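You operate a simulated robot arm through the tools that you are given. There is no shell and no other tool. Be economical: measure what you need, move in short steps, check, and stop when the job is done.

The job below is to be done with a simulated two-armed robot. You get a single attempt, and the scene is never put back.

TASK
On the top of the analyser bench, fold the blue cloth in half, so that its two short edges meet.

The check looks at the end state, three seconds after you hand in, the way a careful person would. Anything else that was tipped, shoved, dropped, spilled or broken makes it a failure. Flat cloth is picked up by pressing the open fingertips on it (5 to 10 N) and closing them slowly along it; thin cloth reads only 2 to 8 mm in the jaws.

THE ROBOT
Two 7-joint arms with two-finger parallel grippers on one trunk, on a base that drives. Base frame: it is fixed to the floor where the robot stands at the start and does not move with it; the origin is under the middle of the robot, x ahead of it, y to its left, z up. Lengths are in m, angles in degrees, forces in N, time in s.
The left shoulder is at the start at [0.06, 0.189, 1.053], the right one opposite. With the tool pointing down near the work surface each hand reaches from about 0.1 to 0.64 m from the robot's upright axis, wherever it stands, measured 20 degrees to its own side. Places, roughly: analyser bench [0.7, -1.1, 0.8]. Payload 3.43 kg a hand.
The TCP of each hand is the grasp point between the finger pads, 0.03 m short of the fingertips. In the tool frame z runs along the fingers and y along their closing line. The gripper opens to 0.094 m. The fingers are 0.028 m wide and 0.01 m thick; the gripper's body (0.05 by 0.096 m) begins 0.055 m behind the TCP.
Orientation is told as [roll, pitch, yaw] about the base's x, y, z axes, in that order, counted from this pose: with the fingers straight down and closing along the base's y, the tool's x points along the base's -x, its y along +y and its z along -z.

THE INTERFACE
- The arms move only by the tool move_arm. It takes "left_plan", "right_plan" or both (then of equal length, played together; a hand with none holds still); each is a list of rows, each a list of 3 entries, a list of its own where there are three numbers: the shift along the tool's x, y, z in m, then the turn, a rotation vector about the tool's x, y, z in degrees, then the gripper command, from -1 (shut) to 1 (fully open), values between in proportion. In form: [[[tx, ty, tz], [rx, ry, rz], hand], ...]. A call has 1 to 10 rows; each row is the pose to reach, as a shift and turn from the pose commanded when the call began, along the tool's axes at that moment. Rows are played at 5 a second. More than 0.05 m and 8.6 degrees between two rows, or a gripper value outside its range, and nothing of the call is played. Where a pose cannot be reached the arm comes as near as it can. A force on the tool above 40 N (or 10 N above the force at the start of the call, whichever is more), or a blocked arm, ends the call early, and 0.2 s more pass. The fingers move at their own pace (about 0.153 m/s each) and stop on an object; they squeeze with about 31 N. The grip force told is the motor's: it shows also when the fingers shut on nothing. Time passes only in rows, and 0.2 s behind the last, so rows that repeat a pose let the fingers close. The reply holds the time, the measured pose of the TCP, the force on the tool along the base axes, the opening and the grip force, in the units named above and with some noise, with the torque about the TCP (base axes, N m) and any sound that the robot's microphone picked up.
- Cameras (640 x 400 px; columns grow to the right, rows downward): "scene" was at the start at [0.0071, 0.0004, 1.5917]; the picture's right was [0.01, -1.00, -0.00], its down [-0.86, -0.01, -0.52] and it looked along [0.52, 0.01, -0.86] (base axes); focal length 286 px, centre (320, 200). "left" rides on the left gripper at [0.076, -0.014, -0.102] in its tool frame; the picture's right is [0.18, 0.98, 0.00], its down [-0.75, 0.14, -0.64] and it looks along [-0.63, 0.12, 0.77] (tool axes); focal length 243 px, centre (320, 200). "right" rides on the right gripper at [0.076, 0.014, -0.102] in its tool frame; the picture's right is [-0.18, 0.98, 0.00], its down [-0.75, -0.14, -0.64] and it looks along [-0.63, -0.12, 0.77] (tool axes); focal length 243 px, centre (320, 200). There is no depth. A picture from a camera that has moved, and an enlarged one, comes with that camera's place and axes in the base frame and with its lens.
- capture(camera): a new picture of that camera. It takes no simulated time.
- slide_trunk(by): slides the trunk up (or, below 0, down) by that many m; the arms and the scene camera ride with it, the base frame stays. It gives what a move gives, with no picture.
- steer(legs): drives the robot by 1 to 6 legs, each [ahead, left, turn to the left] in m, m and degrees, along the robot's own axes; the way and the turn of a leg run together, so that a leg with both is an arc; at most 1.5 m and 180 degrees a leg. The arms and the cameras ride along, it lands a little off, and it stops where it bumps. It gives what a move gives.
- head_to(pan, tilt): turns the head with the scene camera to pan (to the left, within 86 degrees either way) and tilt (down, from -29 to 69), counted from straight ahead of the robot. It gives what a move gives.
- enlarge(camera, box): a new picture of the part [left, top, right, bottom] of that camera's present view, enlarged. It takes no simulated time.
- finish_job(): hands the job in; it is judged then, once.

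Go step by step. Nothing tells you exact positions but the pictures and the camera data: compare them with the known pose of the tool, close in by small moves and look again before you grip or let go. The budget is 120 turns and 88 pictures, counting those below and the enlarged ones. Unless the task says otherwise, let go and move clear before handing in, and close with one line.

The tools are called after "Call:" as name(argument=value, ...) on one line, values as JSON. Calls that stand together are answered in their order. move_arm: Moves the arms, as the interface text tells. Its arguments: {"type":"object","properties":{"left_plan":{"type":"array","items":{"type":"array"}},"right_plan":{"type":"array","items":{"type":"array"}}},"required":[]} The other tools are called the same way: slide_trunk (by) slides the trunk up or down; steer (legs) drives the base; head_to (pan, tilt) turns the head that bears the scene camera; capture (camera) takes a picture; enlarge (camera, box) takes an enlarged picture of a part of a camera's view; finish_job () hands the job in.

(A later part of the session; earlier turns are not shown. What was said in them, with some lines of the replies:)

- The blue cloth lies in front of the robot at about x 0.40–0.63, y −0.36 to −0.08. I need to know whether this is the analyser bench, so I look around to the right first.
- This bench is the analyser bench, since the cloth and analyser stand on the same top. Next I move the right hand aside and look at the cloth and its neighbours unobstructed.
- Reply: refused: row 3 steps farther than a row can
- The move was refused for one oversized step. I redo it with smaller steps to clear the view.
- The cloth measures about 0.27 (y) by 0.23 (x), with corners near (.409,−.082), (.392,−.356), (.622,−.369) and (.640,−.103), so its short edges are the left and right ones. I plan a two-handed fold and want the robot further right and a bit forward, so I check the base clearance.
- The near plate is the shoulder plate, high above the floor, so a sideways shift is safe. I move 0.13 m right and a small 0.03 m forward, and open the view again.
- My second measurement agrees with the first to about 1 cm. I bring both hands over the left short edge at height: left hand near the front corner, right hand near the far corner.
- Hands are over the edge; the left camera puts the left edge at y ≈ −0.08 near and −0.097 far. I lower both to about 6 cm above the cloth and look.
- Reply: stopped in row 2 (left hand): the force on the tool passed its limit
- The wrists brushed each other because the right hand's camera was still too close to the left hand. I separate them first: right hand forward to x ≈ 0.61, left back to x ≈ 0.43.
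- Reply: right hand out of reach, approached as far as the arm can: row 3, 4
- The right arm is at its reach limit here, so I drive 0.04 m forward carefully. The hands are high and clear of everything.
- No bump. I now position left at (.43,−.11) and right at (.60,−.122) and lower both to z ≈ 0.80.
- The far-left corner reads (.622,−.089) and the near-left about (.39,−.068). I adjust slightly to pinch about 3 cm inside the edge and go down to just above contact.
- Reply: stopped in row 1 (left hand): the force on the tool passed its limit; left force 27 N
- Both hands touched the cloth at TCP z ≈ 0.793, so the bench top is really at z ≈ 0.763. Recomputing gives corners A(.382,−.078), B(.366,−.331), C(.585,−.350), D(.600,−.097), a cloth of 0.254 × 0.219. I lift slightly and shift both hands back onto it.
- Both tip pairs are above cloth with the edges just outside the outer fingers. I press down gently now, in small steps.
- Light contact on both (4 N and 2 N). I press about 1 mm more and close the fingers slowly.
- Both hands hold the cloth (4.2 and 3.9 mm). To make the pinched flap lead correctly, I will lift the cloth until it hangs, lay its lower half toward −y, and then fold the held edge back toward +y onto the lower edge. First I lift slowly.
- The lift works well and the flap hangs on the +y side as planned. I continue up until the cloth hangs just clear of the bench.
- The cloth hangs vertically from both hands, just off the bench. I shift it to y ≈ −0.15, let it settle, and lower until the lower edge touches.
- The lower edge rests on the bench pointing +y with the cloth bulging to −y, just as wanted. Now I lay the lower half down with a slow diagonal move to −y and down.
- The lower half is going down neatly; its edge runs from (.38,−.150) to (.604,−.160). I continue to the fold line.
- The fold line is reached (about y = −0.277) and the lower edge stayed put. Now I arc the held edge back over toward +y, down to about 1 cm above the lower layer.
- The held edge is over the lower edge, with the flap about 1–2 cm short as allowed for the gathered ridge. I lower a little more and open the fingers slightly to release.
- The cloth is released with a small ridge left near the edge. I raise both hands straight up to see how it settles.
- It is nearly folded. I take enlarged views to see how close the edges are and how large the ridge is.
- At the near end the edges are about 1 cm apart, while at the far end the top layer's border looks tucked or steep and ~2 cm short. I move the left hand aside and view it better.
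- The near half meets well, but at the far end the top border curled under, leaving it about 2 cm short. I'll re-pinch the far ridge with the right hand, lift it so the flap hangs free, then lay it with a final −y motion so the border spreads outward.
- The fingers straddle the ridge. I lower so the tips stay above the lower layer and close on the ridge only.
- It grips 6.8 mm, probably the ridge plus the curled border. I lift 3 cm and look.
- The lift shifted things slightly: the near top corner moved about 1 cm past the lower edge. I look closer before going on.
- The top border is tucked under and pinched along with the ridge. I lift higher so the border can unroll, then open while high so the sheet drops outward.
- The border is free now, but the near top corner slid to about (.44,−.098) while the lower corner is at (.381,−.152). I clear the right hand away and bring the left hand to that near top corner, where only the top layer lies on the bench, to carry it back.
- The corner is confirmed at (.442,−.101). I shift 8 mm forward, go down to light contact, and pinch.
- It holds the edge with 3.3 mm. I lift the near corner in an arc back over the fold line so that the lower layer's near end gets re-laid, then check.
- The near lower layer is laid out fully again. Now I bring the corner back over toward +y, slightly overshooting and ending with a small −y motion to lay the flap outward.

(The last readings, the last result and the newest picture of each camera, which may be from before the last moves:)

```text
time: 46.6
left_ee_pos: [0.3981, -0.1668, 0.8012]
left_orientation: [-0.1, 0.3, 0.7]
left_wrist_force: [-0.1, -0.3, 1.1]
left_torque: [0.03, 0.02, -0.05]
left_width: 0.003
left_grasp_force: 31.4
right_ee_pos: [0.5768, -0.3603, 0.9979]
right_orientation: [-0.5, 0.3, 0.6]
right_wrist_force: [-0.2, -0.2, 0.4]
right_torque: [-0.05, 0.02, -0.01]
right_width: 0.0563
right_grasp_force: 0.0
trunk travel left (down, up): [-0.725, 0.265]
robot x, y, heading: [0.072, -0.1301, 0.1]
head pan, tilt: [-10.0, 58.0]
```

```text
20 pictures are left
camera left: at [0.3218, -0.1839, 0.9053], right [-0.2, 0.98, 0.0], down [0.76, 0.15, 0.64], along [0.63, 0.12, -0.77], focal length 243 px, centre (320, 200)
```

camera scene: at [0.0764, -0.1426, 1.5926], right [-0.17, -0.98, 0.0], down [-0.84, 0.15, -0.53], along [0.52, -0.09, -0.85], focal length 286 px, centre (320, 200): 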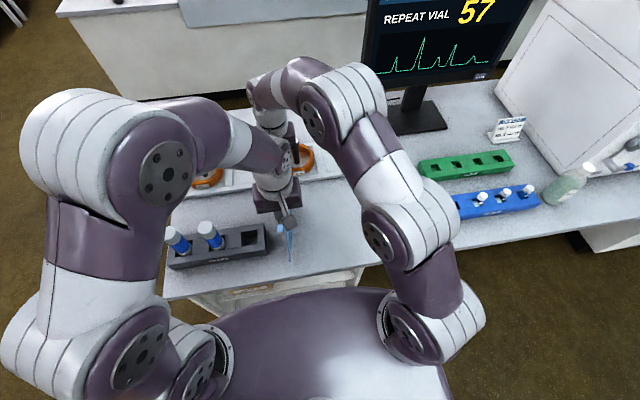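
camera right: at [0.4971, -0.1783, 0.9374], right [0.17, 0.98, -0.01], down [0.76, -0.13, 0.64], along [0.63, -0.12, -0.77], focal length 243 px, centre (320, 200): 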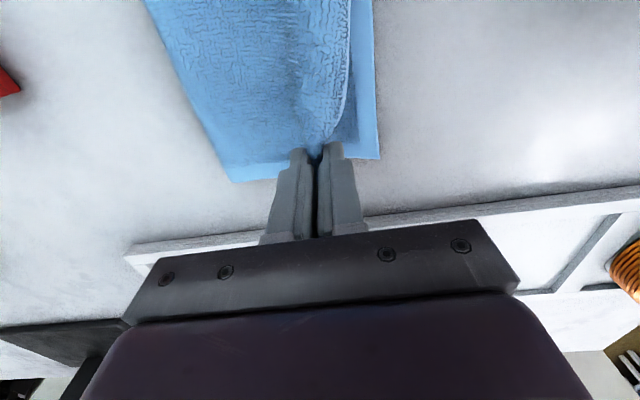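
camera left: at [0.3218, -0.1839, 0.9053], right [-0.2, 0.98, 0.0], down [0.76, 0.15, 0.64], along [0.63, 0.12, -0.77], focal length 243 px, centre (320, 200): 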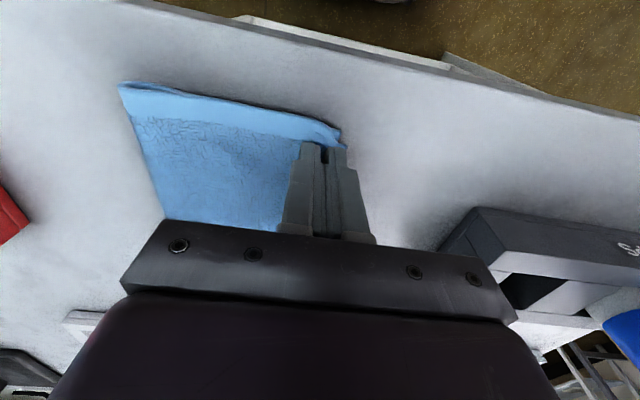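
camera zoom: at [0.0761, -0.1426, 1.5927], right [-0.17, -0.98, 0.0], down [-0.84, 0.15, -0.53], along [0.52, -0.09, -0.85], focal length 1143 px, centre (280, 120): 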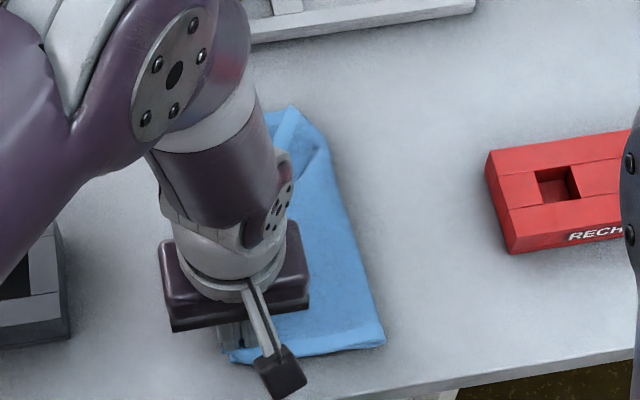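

The near corner is in place. I release and raise the left hand away to see the whole cloth.

Call:
move_arm(left_plan=[[[0, 0, 0.003], [0, 0, 0], -1], [[0, 0, 0.003], [0, 0, 0], -0.7], [[0, 0, 0.003], [0, 0, 0], -0.6], [[0, 0, -0.02], [0, 0, 0], -0.6], [[0, 0, -0.06], [0, 0, 0], -0.6], [[0, 0, -0.1], [0, 0, 0], -0.6], [[0.02, 0.03, -0.13], [0, 0, 0], -0.6], [[0.04, 0.065, -0.15], [0, 0, 0], -0.6], [[0.06, 0.1, -0.17], [0, 0, 0], -0.6], [[0.08, 0.13, -0.19], [0, 0, 0], -0.6]])

Call:
enlarge(camera="scene", box=[280, 180, 376, 264])

```text
time: 48.8
left_ee_pos: [0.3177, -0.037, 0.9909]
left_orientation: [-0.2, 0.4, 0.6]
left_wrist_force: [0.5, 1.2, 1.3]
left_torque: [-0.01, 0.0, 0.01]
left_width: 0.0185
left_grasp_force: 0.1
right_ee_pos: [0.5756, -0.3592, 0.9984]
right_orientation: [-0.4, 0.2, 0.7]
right_wrist_force: [0.3, -0.2, 0.5]
right_torque: [0.0, -0.04, -0.01]
right_width: 0.0563
right_grasp_force: 0.1
trunk travel left (down, up): [-0.725, 0.265]
robot x, y, heading: [0.0742, -0.1284, -0.0]
head pan, tilt: [-10.0, 58.0]
```

```text
4.76 times, centred on (328, 222) of scene
camera zoom: at [0.0744, -0.1412, 1.5926], right [-0.17, -0.98, 0.0], down [-0.83, 0.15, -0.53], along [0.52, -0.09, -0.85], focal length 1361 px, centre (282, 95)
```

zoom: 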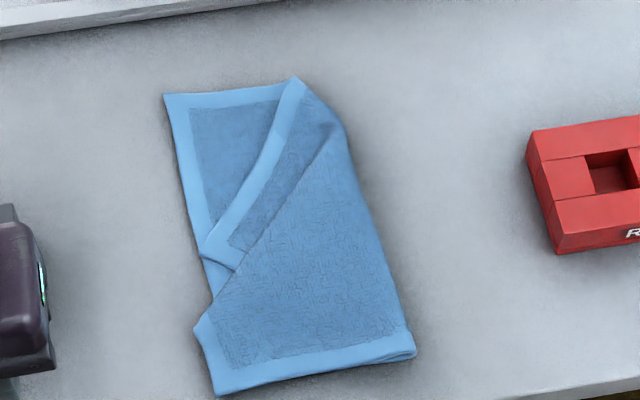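

The near half is now well placed, but the top's far corner was dragged to about (.471,−.157), making a pleat; it belongs at about (.60,−.155). I bring the right hand over that corner to pull it out.

Call:
move_arm(right_plan=[[[0.016, 0.035, 0.0], [0, 0, 0], -0.36], [[0.032, 0.07, 0.0], [0, 0, 0], -0.36], [[0.048, 0.105, 0.01], [0, 0, 0], -0.36], [[0.066, 0.14, 0.03], [0, 0, 0], -0.36], [[0.086, 0.165, 0.06], [0, 0, 0], -0.36], [[0.086, 0.177, 0.1], [0, 0, 0], -0.36], [[0.086, 0.177, 0.14], [0, 0, 0], -0.36], [[0.086, 0.177, 0.17], [0, 0, 0], -0.36], [[0.086, 0.177, 0.17], [0, 0, 0], -0.36]])

Call:
capture(camera="right")

```text
time: 50.8
left_ee_pos: [0.3176, -0.0389, 0.9916]
left_orientation: [-0.1, 0.3, 0.7]
left_wrist_force: [-0.1, -0.5, 0.9]
left_torque: [0.0, 0.03, 0.04]
left_width: 0.019
left_grasp_force: 0.1
right_ee_pos: [0.4856, -0.1864, 0.8227]
right_orientation: [-0.4, 0.2, 0.7]
right_wrist_force: [-0.6, -0.5, 0.7]
right_torque: [0.01, 0.02, -0.02]
right_width: 0.03
right_grasp_force: 0.1
trunk travel left (down, up): [-0.725, 0.265]
robot x, y, heading: [0.0676, -0.1308, -0.2]
head pan, tilt: [-10.0, 58.0]
```

```text
18 pictures are left
camera right: at [0.4084, -0.1721, 0.9262], right [0.17, 0.98, -0.01], down [0.76, -0.13, 0.64], along [0.63, -0.12, -0.77], focal length 243 px, centre (320, 200)
```

right: 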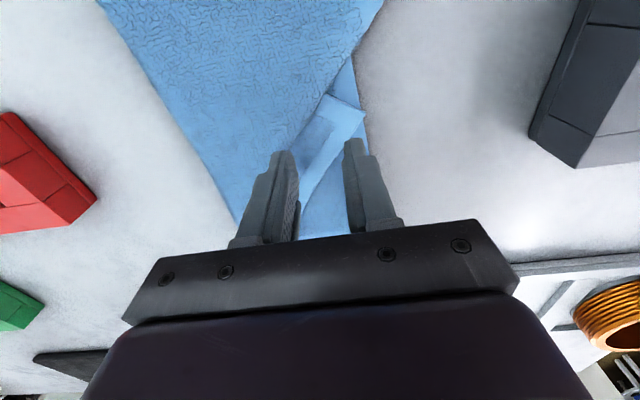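

The corner is confirmed at (.470,−.155), with its free band right under the fingers. I narrow the opening to 2 cm and press lightly so only the top layer is pinched.

Call:
move_arm(right_plan=[[[0, -0.001, 0.012], [0, 0, 0], -0.57], [[0, -0.001, 0.022], [0, 0, 0], -0.57], [[0, -0.001, 0.0265], [0, 0, 0], -0.57], [[0, -0.001, 0.0265], [0, 0, 0], -0.57]])

```text
time: 51.8
left_ee_pos: [0.3177, -0.038, 0.9922]
left_orientation: [-0.1, 0.3, 0.7]
left_wrist_force: [0.0, 0.1, 0.0]
left_torque: [-0.01, 0.01, 0.01]
left_width: 0.0189
left_grasp_force: 0.0
right_ee_pos: [0.4854, -0.1883, 0.7981]
right_orientation: [-0.5, 0.1, 0.6]
right_wrist_force: [-1.0, -0.7, 10.6]
right_torque: [-0.22, 0.16, -0.03]
right_width: 0.0206
right_grasp_force: 0.0
trunk travel left (down, up): [-0.725, 0.265]
robot x, y, heading: [0.0722, -0.1345, -0.0]
head pan, tilt: [-10.0, 58.0]
```

Contact at 10 N, so I ease off about 1 mm and close slowly.

Call:
move_arm(right_plan=[[[0, 0, -0.001], [0, 0, 0], -0.57], [[0, 0, -0.001], [0, 0, 0], -0.66], [[0, 0, -0.001], [0, 0, 0], -0.74], [[0, 0, -0.001], [0, 0, 0], -0.82], [[0, 0, -0.001], [0, 0, 0], -0.9], [[0, 0, -0.001], [0, 0, 0], -1], [[0, 0, -0.001], [0, 0, 0], -1], [[0, 0, -0.012], [0, 0, 0], -1], [[0, 0, -0.025], [0, 0, 0], -1]])

Call:
capture(camera="right")

```text
time: 53.8
left_ee_pos: [0.3177, -0.037, 0.9916]
left_orientation: [-0.1, 0.3, 0.7]
left_wrist_force: [0.2, -0.1, -0.8]
left_torque: [-0.01, 0.01, -0.02]
left_width: 0.0188
left_grasp_force: 0.1
right_ee_pos: [0.4854, -0.1884, 0.822]
right_orientation: [-0.4, 0.2, 0.7]
right_wrist_force: [-1.0, 0.3, -0.4]
right_torque: [0.0, 0.0, 0.0]
right_width: 0.0026
right_grasp_force: 31.6
trunk travel left (down, up): [-0.725, 0.265]
robot x, y, heading: [0.0712, -0.1293, 0.1]
head pan, tilt: [-10.0, 58.0]
```

```text
17 pictures are left
camera right: at [0.4099, -0.172, 0.9262], right [0.17, 0.98, -0.01], down [0.76, -0.13, 0.64], along [0.63, -0.12, -0.77], focal length 243 px, centre (320, 200)
```

right: 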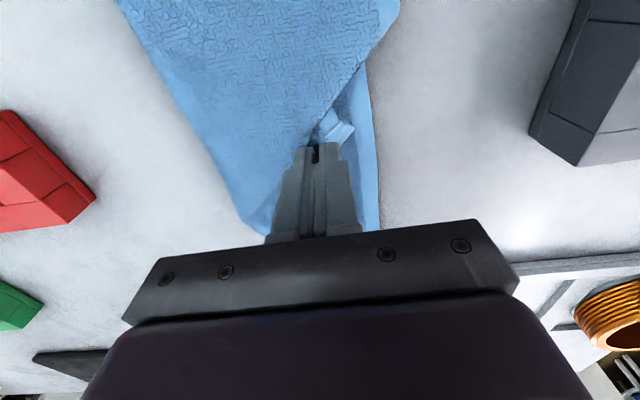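

It holds just the corner (2.6 mm). I lift it and carry it forward, turning the hand clockwise so the corner rotates back to its proper direction.

Call:
move_arm(right_plan=[[[-0.008, 0, -0.012], [0, 0, 5], -1], [[-0.018, 0, -0.025], [0, 0, 10], -1], [[-0.028, 0, -0.035], [0, 0, 15], -1], [[-0.04, 0, -0.04], [0, 0, 20], -1], [[-0.052, 0, -0.04], [0, 0, 25], -1], [[-0.064, 0, -0.04], [0, 0, 30], -1], [[-0.076, 0, -0.04], [0, 0, 35], -1], [[-0.088, 0, -0.035], [0, 0, 40], -1], [[-0.098, 0, -0.03], [0, 0, 45], -1], [[-0.098, 0, -0.03], [0, 0, 45], -1]])

Call:
capture(camera="right")

Call:
enlarge(camera="scene", box=[280, 180, 376, 264])

```text
time: 56.0
left_ee_pos: [0.3184, -0.0371, 0.9906]
left_orientation: [-0.1, 0.3, 0.7]
left_wrist_force: [0.6, 0.1, -0.3]
left_torque: [0.01, 0.0, 0.01]
left_width: 0.0186
left_grasp_force: 0.1
right_ee_pos: [0.5837, -0.1863, 0.8519]
right_orientation: [-0.5, -0.1, -44.4]
right_wrist_force: [0.6, -0.6, -0.1]
right_torque: [-0.01, -0.02, 0.08]
right_width: 0.0025
right_grasp_force: 31.5
trunk travel left (down, up): [-0.725, 0.265]
robot x, y, heading: [0.0731, -0.1324, 0.3]
head pan, tilt: [-10.0, 58.0]
```

```text
16 pictures are left
camera right: at [0.5396, -0.1221, 0.955], right [0.82, 0.57, -0.01], down [0.44, -0.62, 0.64], along [0.36, -0.53, -0.77], focal length 243 px, centre (320, 200)
```

right: 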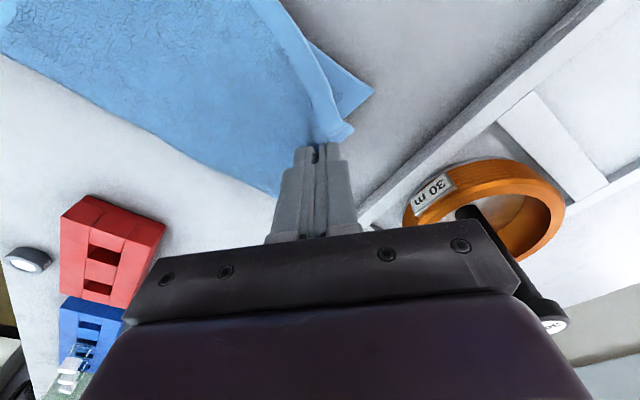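

```text
4.76 times, centred on (328, 222) of scene
camera zoom: at [0.0759, -0.1425, 1.5926], right [-0.17, -0.98, 0.0], down [-0.84, 0.15, -0.53], along [0.52, -0.09, -0.85], focal length 1361 px, centre (282, 95)
```

zoom: 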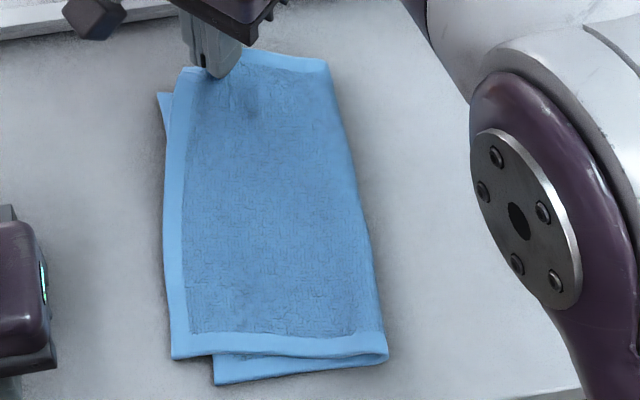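

The top sheet is straight and flat again, with the near top corner overshooting by about (.022,.024). I lower the far corner into place and keep holding it as an anchor, while the left hand approaches the near corner.

Call:
move_arm(left_plan=[[[-0.021, -0.022, 0], [0, 0, 0], -0.57], [[-0.042, -0.044, 0], [0, 0, 0], -0.57], [[-0.063, -0.066, 0], [0, 0, 0], -0.57], [[-0.084, -0.088, 0.01], [0, 0, 0], -0.57], [[-0.104, -0.109, 0.03], [0, 0, 0], -0.57], [[-0.104, -0.109, 0.07], [0, 0, 0], -0.57], [[-0.104, -0.109, 0.11], [0, 0, 0], -0.57], [[-0.104, -0.109, 0.15], [0, 0, 0], -0.57], [[-0.104, -0.109, 0.168], [0, 0, 0], -0.57], [[-0.104, -0.109, 0.168], [0, 0, 0], -0.57]], right_plan=[[[0.004, 0.004, 0.01], [0, 0, 0], -1], [[0.0084, 0.0086, 0.02], [0, 0, 0], -1], [[0.0084, 0.0086, 0.03], [0, 0, 0], -1], [[0.0075, 0.0076, 0.037], [0, 0, 0], -1], [[0.006, 0.006, 0.043], [0, 0, 0], -1], [[0.0042, 0.0043, 0.049], [0, 0, 0], -1], [[0.0042, 0.0043, 0.049], [0, 0, 0], -1], [[0.0042, 0.0043, 0.049], [0, 0, 0], -1], [[0.0042, 0.0043, 0.049], [0, 0, 0], -1], [[0.0042, 0.0043, 0.049], [0, 0, 0], -1]])

Call:
capture(camera="right")

Call:
capture(camera="left")

```text
time: 58.2
left_ee_pos: [0.4227, -0.1471, 0.8246]
left_orientation: [-0.1, 0.3, 0.8]
left_wrist_force: [0.5, 0.0, -0.6]
left_torque: [0.0, 0.0, 0.02]
left_width: 0.0203
left_grasp_force: 0.1
right_ee_pos: [0.5839, -0.1798, 0.803]
right_orientation: [-0.5, -0.2, -44.3]
right_wrist_force: [0.2, 0.2, 0.7]
right_torque: [0.0, -0.02, 0.03]
right_width: 0.0026
right_grasp_force: 31.3
trunk travel left (down, up): [-0.725, 0.265]
robot x, y, heading: [0.0662, -0.1303, -0.1]
head pan, tilt: [-10.0, 58.0]
```

```text
14 pictures are left
camera right: at [0.5395, -0.1162, 0.9059], right [0.82, 0.57, -0.01], down [0.44, -0.62, 0.64], along [0.37, -0.53, -0.77], focal length 243 px, centre (320, 200)
```

right: 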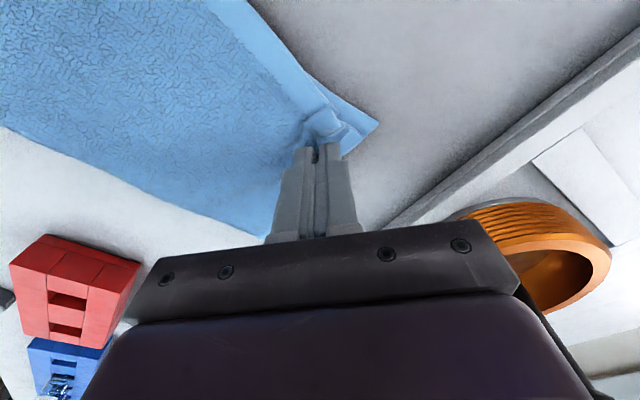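

```text
13 pictures are left
camera left: at [0.346, -0.1634, 0.9282], right [-0.2, 0.98, 0.0], down [0.76, 0.15, 0.64], along [0.63, 0.12, -0.77], focal length 243 px, centre (320, 200)
```

left: 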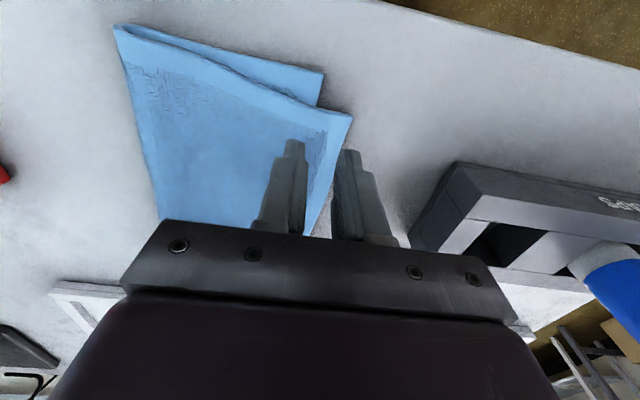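

The near top corner needs to move about (−.022,−.024). I shift the left hand 5 mm inward, touch down lightly and pinch the near corner while the right holds the far one.

Call:
move_arm(left_plan=[[[0, -0.005, 0.015], [0, 0, 0], -0.57], [[0, -0.005, 0.025], [0, 0, 0], -0.57], [[0, -0.005, 0.0275], [0, 0, 0], -0.57], [[0, -0.005, 0.0275], [0, 0, 0], -0.66], [[0, -0.005, 0.0275], [0, 0, 0], -0.74], [[0, -0.005, 0.0275], [0, 0, 0], -0.82], [[0, -0.005, 0.0275], [0, 0, 0], -0.9], [[0, -0.005, 0.0275], [0, 0, 0], -1], [[0, -0.005, 0.0275], [0, 0, 0], -1], [[0, -0.005, 0.02], [0, 0, 0], -1]])

Call:
capture(camera="left")

```text
time: 60.4
left_ee_pos: [0.4227, -0.1512, 0.8048]
left_orientation: [-0.1, 0.3, 0.7]
left_wrist_force: [-0.4, -0.1, 0.1]
left_torque: [0.01, 0.0, 0.0]
left_width: 0.003
left_grasp_force: 30.9
right_ee_pos: [0.5842, -0.1806, 0.8043]
right_orientation: [-0.5, -0.2, -44.3]
right_wrist_force: [0.0, 0.5, 0.9]
right_torque: [0.01, 0.04, 0.03]
right_width: 0.0026
right_grasp_force: 30.8
trunk travel left (down, up): [-0.725, 0.265]
robot x, y, heading: [0.0675, -0.1288, 0.1]
head pan, tilt: [-10.0, 58.0]
```

```text
12 pictures are left
camera left: at [0.3472, -0.168, 0.9082], right [-0.2, 0.98, 0.0], down [0.76, 0.15, 0.64], along [0.62, 0.12, -0.77], focal length 243 px, centre (320, 200)
```

left: 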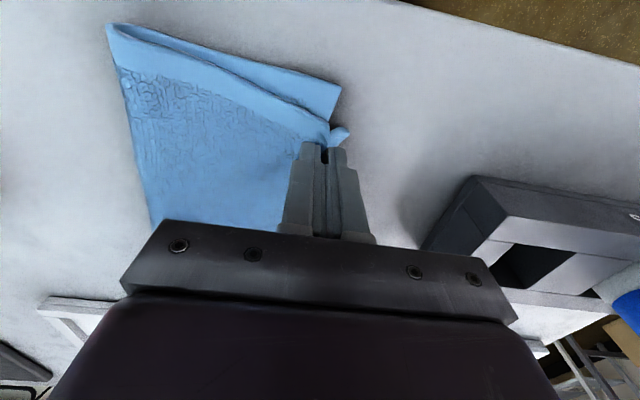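

Pinched (3 mm). I lift the near corner slightly, set it back by (−.022,−.025) with the last motion toward −y, and release both hands gently.

Call:
move_arm(left_plan=[[[0, 0, -0.02], [0, 0, 0], -1], [[0.01, 0, -0.035], [0, 0, 0], -1], [[0.022, -0.004, -0.035], [0, 0, 0], -1], [[0.022, -0.01, -0.025], [0, 0, 0], -1], [[0.022, -0.016, -0.014], [0, 0, 0], -1], [[0.022, -0.022, -0.005], [0, 0, 0], -1], [[0.022, -0.025, 0.002], [0, 0, 0], -1], [[0.022, -0.025, 0.002], [0, 0, 0], -1], [[0.022, -0.025, 0.002], [0, 0, 0], -0.75], [[0.022, -0.025, 0.002], [0, 0, 0], -0.6]], right_plan=[[[0, 0, 0], [0, 0, 0], -1], [[0, 0, 0], [0, 0, 0], -1], [[0, 0, 0], [0, 0, 0], -1], [[0, 0, 0], [0, 0, 0], -1], [[0, 0, 0], [0, 0, 0], -1], [[0, 0, 0], [0, 0, 0], -1], [[0, 0, 0], [0, 0, 0], -1], [[0, 0, 0], [0, 0, 0], -1], [[0, 0, 0], [0, 0, 0], -0.75], [[0, 0, 0], [0, 0, 0], -0.6]])

Call:
move_arm(left_plan=[[[0, 0, -0.02], [0, 0, 0], -0.6], [[0, 0, -0.06], [0, 0, 0], -0.6], [[0, 0, -0.1], [0, 0, 0], -0.6], [[0.02, 0.03, -0.13], [0, 0, 0], -0.6], [[0.04, 0.065, -0.15], [0, 0, 0], -0.6], [[0.06, 0.1, -0.17], [0, 0, 0], -0.6], [[0.08, 0.13, -0.19], [0, 0, 0], -0.6]], right_plan=[[[0, 0, -0.02], [0, 0, 0], -0.6], [[0, 0, -0.06], [0, 0, 0], -0.6], [[0, 0, -0.1], [0, 0, 0], -0.6], [[0, 0, -0.13], [0, 0, 0], -0.6], [[-0.0, -0.0, -0.16], [0, 0, 0], -0.6], [[0, 0, -0.18], [0, 0, 0], -0.6], [[0, 0, -0.18], [0, 0, 0], -0.6]])

Call:
enlarge(camera="scene", box=[280, 180, 376, 264])

Call:
capture(camera="right")

```text
time: 62.6
left_ee_pos: [0.3997, -0.1782, 0.8029]
left_orientation: [-0.1, 0.3, 0.7]
left_wrist_force: [-0.4, -0.5, 1.1]
left_torque: [0.0, -0.03, 0.02]
left_width: 0.0189
left_grasp_force: 0.0
right_ee_pos: [0.5847, -0.1802, 0.8036]
right_orientation: [-0.5, -0.1, -44.3]
right_wrist_force: [0.6, 0.2, -0.9]
right_torque: [0.0, 0.0, -0.02]
right_width: 0.0189
right_grasp_force: 0.1
trunk travel left (down, up): [-0.725, 0.265]
robot x, y, heading: [0.0699, -0.1307, 0.2]
head pan, tilt: [-10.0, 58.0]
```

```text
time: 64.2
left_ee_pos: [0.3178, -0.0459, 0.9927]
left_orientation: [-0.2, 0.4, 0.5]
left_wrist_force: [-0.7, 0.2, -0.1]
left_torque: [-0.01, 0.02, -0.01]
left_width: 0.0188
left_grasp_force: 0.0
right_ee_pos: [0.5836, -0.1781, 0.9848]
right_orientation: [-0.5, 0.0, -44.4]
right_wrist_force: [-0.4, 0.3, 0.2]
right_torque: [0.02, 0.02, -0.05]
right_width: 0.0185
right_grasp_force: 0.1
trunk travel left (down, up): [-0.725, 0.265]
robot x, y, heading: [0.0692, -0.1285, -0.1]
head pan, tilt: [-10.0, 58.0]
```

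```text
4.76 times, centred on (328, 222) of scene
camera zoom: at [0.0746, -0.1411, 1.5926], right [-0.17, -0.98, 0.0], down [-0.83, 0.15, -0.53], along [0.52, -0.09, -0.85], focal length 1361 px, centre (282, 95)
```

zoom: 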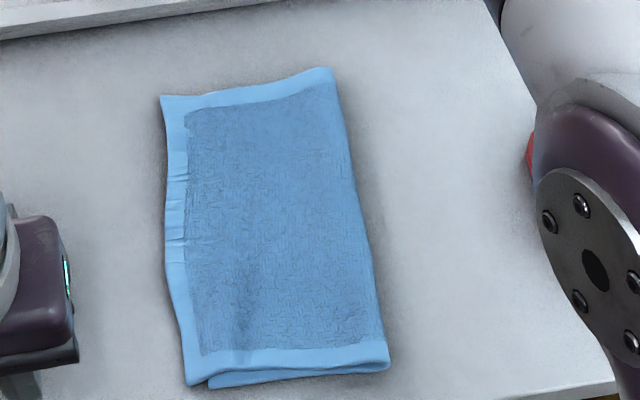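

```text
10 pictures are left
camera right: at [0.5386, -0.1139, 1.0875], right [0.82, 0.57, -0.01], down [0.44, -0.62, 0.64], along [0.37, -0.53, -0.76], focal length 243 px, centre (320, 200)
```

right: 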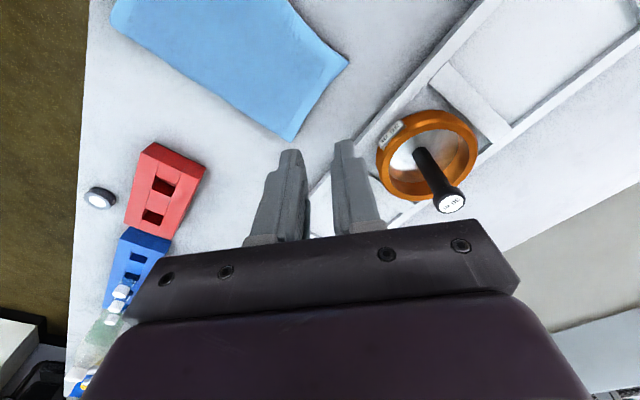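

The fold now looks neat: far corners coincide and the near corner is about 1.3 cm over. I check the far end and the near corner enlarged.

Call:
enlarge(camera="right", box=[100, 0, 360, 160])

Call:
enlarge(camera="scene", box=[305, 235, 369, 275])

```text
2.46 times, centred on (230, 80) of right
camera zoom: at [0.5386, -0.1139, 1.0875], right [0.82, 0.57, -0.01], down [0.44, -0.62, 0.64], along [0.37, -0.53, -0.76], focal length 597 px, centre (542, 495)
```

zoom: 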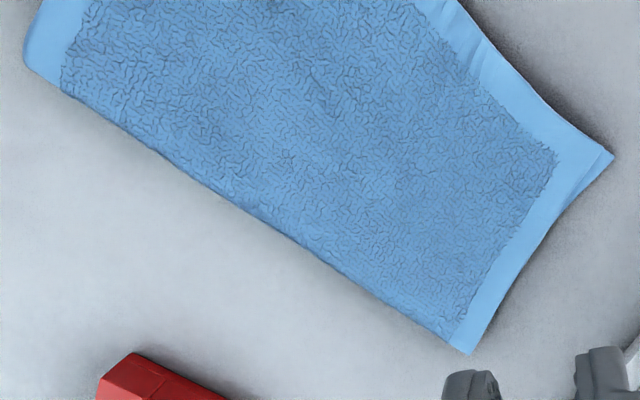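

```text
10.00 times, centred on (337, 255) of scene
camera zoom: at [0.0746, -0.1411, 1.5926], right [-0.17, -0.98, 0.0], down [-0.83, 0.15, -0.53], along [0.52, -0.09, -0.85], focal length 2857 px, centre (150, -350)
```

zoom: 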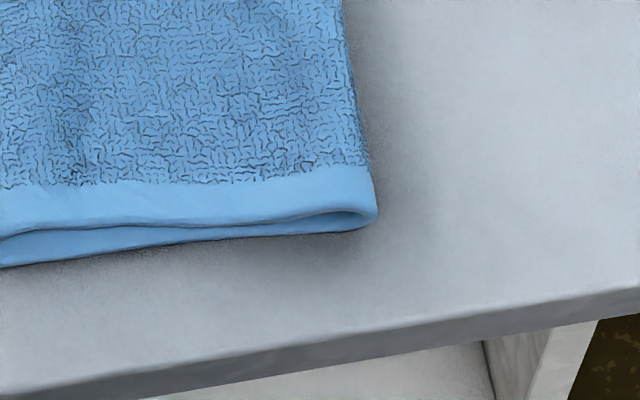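

The far corners coincide, the near corner is within about 1.5 cm, the layers lie flat, and both hands are released and clear. I saw nothing else disturbed, so I hand in.

Call:
finish_job()

```text
The job is handed in.
```

The blue cloth on the analyser bench is folded in half: its short edges meet exactly at the far end and within about 1.5 cm at the near corner.
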